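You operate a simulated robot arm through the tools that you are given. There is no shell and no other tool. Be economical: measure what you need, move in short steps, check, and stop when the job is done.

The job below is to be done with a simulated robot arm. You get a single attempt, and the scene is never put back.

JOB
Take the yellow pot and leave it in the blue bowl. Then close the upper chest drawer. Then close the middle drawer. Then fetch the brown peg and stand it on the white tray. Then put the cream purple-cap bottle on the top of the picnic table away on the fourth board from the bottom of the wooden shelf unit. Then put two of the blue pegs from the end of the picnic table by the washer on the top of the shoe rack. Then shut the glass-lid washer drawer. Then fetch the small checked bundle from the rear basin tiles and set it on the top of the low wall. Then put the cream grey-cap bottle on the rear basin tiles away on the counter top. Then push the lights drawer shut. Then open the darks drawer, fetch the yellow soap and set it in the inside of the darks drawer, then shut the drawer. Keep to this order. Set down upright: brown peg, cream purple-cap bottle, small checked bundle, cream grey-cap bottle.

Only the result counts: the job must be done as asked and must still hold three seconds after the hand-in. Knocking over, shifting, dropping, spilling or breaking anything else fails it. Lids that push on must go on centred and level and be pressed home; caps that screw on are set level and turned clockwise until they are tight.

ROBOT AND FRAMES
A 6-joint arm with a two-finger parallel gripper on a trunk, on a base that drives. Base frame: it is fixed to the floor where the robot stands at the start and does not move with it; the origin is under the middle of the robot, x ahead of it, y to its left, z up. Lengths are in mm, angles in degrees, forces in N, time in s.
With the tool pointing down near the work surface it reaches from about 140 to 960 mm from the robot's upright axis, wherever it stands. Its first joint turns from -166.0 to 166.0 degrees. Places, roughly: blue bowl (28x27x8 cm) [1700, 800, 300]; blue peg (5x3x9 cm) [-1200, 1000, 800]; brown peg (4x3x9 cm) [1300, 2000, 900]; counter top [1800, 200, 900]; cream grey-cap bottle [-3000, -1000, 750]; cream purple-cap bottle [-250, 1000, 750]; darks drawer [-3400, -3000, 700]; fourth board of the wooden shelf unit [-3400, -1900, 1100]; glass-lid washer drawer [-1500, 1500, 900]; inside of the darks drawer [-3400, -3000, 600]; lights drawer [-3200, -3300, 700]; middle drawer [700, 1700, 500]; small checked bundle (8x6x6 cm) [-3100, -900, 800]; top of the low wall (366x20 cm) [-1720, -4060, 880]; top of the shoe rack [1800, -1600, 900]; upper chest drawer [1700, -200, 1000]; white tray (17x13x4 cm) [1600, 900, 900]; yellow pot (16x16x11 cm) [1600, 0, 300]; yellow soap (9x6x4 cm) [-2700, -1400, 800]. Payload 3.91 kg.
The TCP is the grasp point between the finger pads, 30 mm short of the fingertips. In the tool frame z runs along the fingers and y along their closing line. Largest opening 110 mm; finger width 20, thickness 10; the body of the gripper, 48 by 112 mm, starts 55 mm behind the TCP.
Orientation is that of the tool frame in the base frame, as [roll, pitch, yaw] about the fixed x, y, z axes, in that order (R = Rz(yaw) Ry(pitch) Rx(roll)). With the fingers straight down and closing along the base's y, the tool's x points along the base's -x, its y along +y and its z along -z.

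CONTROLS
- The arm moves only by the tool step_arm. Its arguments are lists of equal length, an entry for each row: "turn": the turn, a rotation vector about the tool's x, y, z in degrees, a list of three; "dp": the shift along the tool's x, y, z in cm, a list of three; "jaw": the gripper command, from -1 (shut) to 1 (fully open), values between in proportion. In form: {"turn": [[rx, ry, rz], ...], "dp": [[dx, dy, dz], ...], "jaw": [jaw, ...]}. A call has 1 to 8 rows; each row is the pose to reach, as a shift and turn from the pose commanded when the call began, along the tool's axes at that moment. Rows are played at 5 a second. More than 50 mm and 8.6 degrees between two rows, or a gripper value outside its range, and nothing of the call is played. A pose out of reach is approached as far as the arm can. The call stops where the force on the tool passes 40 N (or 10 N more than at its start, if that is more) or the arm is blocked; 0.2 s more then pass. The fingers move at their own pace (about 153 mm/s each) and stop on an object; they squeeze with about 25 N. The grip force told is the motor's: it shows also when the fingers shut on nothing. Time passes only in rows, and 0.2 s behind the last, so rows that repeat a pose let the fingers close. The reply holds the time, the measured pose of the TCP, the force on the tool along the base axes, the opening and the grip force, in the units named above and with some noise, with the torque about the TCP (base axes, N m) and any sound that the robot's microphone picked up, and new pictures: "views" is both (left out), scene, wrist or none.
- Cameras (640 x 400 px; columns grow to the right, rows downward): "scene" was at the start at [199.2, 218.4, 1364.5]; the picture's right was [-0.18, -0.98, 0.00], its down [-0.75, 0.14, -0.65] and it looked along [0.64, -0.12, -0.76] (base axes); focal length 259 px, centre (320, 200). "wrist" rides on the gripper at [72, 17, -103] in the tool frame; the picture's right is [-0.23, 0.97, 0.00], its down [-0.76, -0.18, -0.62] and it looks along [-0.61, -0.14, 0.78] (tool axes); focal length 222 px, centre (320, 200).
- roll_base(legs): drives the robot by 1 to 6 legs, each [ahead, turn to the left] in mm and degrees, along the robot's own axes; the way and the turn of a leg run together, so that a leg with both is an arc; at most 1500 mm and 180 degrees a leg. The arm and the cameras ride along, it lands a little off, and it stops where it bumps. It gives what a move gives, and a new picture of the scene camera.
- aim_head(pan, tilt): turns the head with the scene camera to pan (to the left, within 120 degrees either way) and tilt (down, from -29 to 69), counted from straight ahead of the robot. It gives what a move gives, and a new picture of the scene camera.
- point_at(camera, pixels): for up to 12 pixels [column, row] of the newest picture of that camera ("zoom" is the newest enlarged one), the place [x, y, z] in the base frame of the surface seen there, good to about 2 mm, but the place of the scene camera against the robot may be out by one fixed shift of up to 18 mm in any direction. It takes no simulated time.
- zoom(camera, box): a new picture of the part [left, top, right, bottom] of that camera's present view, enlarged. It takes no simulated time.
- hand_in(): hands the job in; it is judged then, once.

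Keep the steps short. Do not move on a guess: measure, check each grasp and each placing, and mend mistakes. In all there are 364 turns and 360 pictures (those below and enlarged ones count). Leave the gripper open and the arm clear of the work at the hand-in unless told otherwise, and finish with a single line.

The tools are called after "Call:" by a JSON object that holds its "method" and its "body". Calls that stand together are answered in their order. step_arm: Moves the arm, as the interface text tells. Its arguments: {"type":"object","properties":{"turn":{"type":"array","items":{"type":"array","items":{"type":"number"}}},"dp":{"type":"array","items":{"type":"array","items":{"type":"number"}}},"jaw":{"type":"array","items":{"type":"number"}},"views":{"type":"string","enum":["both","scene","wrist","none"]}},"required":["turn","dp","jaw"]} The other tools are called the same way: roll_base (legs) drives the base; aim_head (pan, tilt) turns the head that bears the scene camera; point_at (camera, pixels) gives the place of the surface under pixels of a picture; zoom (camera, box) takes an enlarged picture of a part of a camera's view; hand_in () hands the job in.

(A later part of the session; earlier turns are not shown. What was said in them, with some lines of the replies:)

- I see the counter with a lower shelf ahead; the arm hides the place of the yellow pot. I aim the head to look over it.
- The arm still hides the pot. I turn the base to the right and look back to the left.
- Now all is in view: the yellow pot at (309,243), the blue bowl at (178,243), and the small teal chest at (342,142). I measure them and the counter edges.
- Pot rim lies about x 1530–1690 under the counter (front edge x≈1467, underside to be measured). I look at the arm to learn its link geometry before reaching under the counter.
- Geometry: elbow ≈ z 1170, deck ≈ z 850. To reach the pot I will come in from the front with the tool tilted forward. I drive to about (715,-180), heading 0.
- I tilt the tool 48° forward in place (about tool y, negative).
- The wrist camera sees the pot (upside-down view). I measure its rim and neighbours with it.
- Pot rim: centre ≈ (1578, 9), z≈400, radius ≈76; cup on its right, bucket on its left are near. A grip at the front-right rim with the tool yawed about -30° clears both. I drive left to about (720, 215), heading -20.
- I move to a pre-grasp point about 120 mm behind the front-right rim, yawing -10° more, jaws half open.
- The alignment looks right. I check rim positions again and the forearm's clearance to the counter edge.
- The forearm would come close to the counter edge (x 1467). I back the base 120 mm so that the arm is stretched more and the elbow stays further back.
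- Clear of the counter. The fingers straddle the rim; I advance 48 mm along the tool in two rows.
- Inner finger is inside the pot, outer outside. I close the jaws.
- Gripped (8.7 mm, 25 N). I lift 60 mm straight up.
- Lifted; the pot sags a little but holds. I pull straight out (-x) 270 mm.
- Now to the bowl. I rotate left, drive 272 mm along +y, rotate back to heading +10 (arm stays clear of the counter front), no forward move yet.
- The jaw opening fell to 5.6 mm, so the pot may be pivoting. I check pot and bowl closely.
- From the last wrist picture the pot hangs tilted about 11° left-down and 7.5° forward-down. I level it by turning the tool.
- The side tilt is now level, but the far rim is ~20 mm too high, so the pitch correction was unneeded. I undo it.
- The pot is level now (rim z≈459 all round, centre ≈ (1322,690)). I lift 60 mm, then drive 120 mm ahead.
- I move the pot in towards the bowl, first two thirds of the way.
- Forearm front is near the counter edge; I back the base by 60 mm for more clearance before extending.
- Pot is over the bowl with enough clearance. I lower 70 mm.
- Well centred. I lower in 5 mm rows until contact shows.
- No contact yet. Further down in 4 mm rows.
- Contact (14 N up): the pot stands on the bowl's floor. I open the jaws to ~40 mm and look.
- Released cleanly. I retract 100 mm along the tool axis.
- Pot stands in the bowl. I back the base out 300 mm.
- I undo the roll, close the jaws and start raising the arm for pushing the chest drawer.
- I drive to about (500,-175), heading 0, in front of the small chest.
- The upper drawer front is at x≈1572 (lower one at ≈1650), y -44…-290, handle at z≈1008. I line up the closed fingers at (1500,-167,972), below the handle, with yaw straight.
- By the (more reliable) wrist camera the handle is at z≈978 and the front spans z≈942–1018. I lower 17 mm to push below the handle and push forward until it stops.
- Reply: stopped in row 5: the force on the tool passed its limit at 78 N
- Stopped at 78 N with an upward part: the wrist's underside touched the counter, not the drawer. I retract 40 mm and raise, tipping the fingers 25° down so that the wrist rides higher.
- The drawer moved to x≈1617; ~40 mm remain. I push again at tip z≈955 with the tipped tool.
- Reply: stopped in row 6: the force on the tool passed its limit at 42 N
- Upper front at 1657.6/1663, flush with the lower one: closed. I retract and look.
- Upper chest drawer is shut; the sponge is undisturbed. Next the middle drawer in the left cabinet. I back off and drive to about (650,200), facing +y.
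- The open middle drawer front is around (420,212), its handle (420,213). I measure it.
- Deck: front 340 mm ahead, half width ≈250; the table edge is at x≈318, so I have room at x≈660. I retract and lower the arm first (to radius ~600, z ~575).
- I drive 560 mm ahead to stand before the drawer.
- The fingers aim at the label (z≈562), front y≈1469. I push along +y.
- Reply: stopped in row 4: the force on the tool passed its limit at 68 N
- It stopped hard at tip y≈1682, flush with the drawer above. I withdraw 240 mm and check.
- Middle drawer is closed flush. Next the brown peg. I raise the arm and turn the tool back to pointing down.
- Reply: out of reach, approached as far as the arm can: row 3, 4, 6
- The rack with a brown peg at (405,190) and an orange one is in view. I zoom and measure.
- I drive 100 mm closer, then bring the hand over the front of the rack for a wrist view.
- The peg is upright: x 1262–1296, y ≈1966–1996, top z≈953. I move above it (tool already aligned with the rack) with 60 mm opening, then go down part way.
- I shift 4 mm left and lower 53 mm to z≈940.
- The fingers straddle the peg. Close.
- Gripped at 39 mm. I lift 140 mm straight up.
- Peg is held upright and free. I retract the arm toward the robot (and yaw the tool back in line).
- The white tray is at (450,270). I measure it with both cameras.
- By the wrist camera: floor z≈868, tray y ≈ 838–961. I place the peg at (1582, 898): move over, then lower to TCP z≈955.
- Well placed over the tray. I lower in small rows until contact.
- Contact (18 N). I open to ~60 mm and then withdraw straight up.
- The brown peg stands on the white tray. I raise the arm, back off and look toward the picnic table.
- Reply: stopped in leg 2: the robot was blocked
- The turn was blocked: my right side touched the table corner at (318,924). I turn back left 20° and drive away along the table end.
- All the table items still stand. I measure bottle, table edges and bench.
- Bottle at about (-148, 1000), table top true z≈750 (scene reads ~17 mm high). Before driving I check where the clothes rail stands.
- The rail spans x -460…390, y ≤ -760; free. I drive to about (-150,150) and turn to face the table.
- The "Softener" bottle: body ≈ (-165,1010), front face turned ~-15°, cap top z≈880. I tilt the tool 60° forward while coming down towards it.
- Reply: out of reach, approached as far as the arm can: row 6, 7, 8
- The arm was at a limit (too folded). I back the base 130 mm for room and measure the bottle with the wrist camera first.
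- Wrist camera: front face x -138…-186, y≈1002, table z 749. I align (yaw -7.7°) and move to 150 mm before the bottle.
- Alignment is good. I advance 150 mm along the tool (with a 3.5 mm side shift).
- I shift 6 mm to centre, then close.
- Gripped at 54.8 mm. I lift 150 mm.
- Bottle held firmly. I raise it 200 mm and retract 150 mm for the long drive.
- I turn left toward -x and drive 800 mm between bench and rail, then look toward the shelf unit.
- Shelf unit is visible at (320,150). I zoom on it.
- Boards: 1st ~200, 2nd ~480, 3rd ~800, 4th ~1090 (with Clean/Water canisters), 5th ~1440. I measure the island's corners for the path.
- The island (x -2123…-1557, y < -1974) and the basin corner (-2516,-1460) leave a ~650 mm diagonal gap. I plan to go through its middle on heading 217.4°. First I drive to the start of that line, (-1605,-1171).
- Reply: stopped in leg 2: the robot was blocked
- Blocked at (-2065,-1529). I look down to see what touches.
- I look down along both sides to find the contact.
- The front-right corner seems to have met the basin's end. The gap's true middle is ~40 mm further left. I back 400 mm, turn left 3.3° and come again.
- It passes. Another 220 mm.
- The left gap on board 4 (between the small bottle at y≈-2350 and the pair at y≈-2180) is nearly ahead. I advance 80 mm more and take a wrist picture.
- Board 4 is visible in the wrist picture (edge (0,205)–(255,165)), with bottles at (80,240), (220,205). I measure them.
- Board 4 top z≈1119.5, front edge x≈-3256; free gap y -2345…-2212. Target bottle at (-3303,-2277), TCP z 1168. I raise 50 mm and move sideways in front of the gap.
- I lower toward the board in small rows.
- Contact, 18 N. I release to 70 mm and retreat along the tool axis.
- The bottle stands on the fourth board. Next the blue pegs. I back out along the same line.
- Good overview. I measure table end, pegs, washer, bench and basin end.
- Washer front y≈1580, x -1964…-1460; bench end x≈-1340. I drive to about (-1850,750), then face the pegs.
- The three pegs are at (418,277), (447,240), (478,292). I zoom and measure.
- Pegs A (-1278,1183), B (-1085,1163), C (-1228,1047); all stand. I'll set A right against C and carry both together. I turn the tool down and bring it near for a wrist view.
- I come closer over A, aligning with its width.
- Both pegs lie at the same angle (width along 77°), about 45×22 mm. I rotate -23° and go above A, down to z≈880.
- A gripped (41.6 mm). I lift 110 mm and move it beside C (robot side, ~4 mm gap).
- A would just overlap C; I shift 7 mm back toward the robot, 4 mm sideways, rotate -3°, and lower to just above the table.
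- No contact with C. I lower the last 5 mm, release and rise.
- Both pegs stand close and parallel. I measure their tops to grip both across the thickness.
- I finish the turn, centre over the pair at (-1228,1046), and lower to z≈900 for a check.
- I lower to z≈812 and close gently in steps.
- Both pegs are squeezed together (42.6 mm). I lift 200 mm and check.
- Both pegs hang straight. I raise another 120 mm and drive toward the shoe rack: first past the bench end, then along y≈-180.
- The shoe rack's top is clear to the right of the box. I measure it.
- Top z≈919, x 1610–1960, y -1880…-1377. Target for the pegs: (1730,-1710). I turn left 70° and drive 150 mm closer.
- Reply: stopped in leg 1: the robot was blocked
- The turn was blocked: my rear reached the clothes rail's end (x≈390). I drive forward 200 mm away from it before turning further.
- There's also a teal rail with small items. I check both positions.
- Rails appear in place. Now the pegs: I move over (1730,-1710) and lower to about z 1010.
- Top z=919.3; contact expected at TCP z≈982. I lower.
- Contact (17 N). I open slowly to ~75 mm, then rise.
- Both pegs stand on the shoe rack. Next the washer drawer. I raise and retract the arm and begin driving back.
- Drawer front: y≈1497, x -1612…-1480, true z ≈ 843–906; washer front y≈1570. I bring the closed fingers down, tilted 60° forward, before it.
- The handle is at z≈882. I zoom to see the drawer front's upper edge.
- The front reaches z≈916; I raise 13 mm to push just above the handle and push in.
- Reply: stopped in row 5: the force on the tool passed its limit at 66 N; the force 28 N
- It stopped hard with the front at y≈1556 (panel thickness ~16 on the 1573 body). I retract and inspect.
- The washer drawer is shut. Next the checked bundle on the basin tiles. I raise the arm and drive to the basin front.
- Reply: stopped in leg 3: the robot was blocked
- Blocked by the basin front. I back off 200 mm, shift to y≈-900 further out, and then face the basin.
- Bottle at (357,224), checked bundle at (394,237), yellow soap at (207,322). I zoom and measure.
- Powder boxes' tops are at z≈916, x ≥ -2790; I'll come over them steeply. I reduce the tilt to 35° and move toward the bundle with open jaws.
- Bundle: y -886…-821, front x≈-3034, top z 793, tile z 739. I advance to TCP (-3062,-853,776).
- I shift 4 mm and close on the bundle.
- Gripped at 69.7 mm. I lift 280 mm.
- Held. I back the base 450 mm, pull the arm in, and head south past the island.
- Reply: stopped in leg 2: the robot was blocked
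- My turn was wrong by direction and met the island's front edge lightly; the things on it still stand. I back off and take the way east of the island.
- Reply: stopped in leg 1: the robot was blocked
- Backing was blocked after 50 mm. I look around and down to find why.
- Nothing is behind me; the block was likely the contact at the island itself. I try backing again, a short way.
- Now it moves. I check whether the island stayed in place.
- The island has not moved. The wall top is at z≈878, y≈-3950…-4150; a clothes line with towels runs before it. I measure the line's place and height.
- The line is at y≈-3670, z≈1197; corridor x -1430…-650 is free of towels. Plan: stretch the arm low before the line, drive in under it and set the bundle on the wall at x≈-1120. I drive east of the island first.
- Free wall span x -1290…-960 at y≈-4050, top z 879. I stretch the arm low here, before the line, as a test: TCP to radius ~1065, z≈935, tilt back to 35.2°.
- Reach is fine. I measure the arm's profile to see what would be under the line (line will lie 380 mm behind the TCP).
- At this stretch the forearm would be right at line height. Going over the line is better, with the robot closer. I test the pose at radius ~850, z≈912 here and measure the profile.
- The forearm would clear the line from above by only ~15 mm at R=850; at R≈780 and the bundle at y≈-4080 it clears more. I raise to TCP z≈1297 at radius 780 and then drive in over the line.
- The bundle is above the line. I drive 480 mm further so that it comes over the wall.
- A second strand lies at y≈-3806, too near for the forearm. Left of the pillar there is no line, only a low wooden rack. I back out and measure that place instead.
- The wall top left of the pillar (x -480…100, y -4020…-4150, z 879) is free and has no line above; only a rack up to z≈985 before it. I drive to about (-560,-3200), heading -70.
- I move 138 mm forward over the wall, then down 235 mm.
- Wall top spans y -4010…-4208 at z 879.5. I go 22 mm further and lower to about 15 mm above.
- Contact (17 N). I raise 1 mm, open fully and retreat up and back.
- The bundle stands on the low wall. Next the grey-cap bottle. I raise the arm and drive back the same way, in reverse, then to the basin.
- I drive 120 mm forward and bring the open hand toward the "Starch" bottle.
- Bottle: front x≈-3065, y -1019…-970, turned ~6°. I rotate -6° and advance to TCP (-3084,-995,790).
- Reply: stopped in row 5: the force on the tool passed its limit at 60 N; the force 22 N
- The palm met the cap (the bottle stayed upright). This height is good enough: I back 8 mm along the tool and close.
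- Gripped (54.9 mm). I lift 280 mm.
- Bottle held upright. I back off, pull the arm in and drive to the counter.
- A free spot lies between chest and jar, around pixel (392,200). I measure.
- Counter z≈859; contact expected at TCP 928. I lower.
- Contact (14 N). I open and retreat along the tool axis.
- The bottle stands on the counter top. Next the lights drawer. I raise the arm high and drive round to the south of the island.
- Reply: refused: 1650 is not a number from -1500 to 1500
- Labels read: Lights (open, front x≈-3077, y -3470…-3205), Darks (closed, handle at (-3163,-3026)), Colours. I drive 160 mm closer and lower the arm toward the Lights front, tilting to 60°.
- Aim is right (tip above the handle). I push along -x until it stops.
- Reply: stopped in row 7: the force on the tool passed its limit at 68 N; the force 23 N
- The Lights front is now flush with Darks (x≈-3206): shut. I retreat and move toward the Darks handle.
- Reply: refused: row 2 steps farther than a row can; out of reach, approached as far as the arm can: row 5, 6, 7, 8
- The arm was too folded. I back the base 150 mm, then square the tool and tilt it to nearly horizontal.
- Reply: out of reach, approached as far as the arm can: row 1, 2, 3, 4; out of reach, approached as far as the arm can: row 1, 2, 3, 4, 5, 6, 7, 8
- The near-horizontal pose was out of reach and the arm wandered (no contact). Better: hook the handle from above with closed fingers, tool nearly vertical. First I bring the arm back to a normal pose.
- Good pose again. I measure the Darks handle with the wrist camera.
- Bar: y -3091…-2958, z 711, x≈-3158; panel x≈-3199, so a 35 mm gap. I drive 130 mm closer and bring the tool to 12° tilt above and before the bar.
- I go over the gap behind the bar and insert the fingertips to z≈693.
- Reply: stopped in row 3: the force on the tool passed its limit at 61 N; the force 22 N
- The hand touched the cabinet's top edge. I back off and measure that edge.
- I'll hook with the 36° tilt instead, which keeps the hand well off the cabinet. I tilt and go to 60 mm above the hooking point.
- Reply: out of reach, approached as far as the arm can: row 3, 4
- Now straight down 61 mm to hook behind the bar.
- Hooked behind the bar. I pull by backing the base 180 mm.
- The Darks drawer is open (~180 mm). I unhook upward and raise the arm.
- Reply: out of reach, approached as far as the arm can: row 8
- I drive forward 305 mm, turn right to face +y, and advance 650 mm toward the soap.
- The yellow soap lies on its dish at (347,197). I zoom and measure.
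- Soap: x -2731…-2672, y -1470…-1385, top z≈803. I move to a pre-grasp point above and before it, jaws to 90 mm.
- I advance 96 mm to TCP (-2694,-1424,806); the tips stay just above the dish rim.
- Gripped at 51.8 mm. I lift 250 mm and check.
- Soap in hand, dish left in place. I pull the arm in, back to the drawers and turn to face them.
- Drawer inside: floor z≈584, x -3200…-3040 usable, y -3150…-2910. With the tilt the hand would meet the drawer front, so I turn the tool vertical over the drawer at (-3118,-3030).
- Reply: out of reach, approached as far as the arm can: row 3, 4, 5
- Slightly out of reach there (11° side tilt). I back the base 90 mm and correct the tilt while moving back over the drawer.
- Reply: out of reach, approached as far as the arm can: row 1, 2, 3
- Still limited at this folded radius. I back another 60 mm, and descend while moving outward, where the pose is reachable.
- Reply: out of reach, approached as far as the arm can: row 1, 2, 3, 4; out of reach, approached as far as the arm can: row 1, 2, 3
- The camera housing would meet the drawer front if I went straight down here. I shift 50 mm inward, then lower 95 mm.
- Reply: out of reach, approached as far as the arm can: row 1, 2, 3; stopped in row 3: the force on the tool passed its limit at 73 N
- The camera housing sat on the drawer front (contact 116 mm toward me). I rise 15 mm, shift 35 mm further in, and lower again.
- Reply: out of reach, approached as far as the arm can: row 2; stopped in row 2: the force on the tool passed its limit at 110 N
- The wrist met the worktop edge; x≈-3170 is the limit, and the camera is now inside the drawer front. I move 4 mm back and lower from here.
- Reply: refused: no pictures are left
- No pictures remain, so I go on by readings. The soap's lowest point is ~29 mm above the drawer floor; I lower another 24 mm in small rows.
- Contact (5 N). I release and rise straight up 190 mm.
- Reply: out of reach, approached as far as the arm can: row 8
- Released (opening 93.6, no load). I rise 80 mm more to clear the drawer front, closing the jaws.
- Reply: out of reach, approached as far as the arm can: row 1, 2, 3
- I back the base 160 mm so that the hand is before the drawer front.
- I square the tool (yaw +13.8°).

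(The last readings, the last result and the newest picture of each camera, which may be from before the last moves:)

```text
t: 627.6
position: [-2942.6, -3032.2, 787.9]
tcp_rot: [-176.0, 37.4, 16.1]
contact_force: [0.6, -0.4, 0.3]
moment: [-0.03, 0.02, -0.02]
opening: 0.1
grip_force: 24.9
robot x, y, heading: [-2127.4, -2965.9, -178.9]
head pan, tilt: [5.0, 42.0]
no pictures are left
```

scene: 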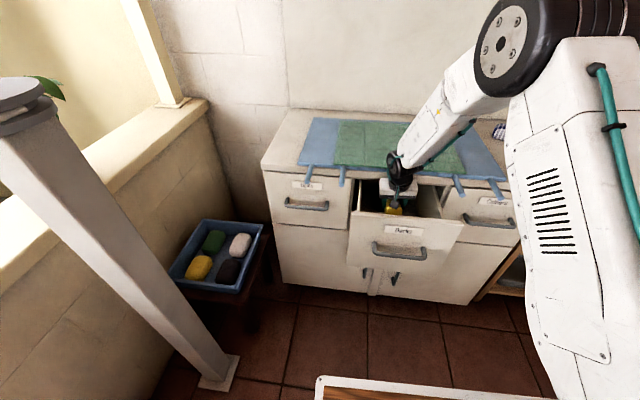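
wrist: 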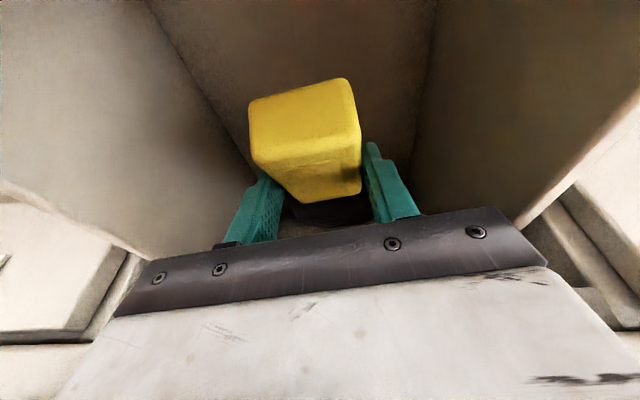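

Call:
{"method": "step_arm", "body": {"turn": [[2.9, 0.7, 6.4], [5.8, 1.4, 12.8], [5.8, 1.4, 12.8]], "dp": [[0, 0, 0], [0, 0, 0], [0, 0, 0]], "jaw": [-1, -1, -1], "views": "none"}}

```text
t: 628.4
position: [-2942.3, -3031.2, 787.9]
tcp_rot: [-179.9, 36.4, -0.2]
contact_force: [0.1, 0.0, -1.2]
moment: [-0.01, -0.01, -0.01]
opening: 0.0
grip_force: 25.3
robot x, y, heading: [-2125.0, -2966.3, -179.1]
head pan, tilt: [5.0, 42.0]
no pictures are left
```

Squared: TCP (-2942,-3031,788), fingertips at z≈764, above the handle. I push along -x, first 205 mm.

Call:
{"method": "step_arm", "body": {"turn": [[0, 0, 0], [0, 0, 0], [0, 0, 0], [0, 0, 0], [0, 0, 0], [0, 0, 0], [0, 0, 0]], "dp": [[-3.2, 0, 2.4], [-5.6, 0, 4.2], [-8, 0, 5.9], [-10.4, 0, 7.7], [-12.8, 0, 9.5], [-14.9, 0, 11], [-16.5, 0, 12.2]], "jaw": [-1, -1, -1, -1, -1, -1, -1], "views": "none"}}

```text
t: 630.0
position: [-3148.8, -3034.1, 787.1]
tcp_rot: [180.0, 36.5, 0.0]
contact_force: [0.6, 0.4, 0.6]
moment: [-0.02, 0.01, 0.0]
opening: 0.0
grip_force: 25.1
robot x, y, heading: [-2125.1, -2967.7, -178.6]
head pan, tilt: [5.0, 42.0]
no pictures are left
```

Call:
{"method": "step_arm", "body": {"turn": [[0, 0, 0], [0, 0, 0], [0, 0, 0], [0, 0, 0], [0, 0, 0], [0, 0, 0]], "dp": [[-0.8, 0, 0.6], [-1.6, 0, 1.2], [-2.4, 0, 1.8], [-3.2, 0, 2.4], [-4.0, 0, 3.0], [-4.8, 0, 3.5]], "jaw": [-1, -1, -1, -1, -1, -1], "views": "none"}}

```text
t: 630.9
position: [-3174.7, -3034.1, 784.9]
tcp_rot: [-179.8, 35.8, 0.0]
contact_force: [18.4, -0.1, 7.5]
moment: [-0.01, -0.16, -0.06]
opening: 0.0
grip_force: 25.1
robot x, y, heading: [-2122.6, -2969.9, -179.0]
head pan, tilt: [5.0, 42.0]
stopped in row 4: the force on the tool passed its limit at 64 N (the readings are from after the stop); the commanded pose is now the measured one
no pictures are left
```

It stopped hard with the tips' leading edge at x≈-3200, the closed plane. I withdraw, open the gripper and move clear.

Call:
{"method": "step_arm", "body": {"turn": [[0, 0, 0], [0, 0, 0], [0, 0, 0], [0, 0, 0], [0, 0, 0], [0, 0, 0]], "dp": [[3.2, 0, -2.4], [6.4, 0, -4.8], [9.6, 0, -7.1], [12.8, 0, -9.5], [11, 0, -13.5], [9, 0, -17.5]], "jaw": [-1, -1, -1, 0, 1, 1], "views": "none"}}

Call:
{"method": "roll_base", "body": {"legs": [[-150, 0]]}}

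```text
t: 632.2
position: [-3000.4, -3034.0, 873.7]
tcp_rot: [-179.9, 36.0, 0.1]
contact_force: [-0.1, -0.1, -1.4]
moment: [-0.04, -0.03, -0.01]
opening: 110.0
grip_force: 0.1
robot x, y, heading: [-2124.8, -2969.3, -178.8]
head pan, tilt: [5.0, 42.0]
no pictures are left
```

```text
t: 633.6
position: [-2848.0, -3032.2, 874.1]
tcp_rot: [-179.8, 35.9, 0.1]
contact_force: [0.2, -0.1, 0.7]
moment: [0.01, -0.02, -0.01]
opening: 109.9
grip_force: 0.1
robot x, y, heading: [-1975.0, -2963.4, -178.6]
head pan, tilt: [5.0, 42.0]
```

All steps are carried out; the arm is clear and the gripper open. I hand in.

Call:
{"method": "hand_in", "body": {}}

```text
The job is handed in.
```

I carried out all eleven steps in the order given and handed the job in, but I ran out of pictures before the last one: the soap's release in the Darks drawer and the drawer's closing were judged by force and position readings only.
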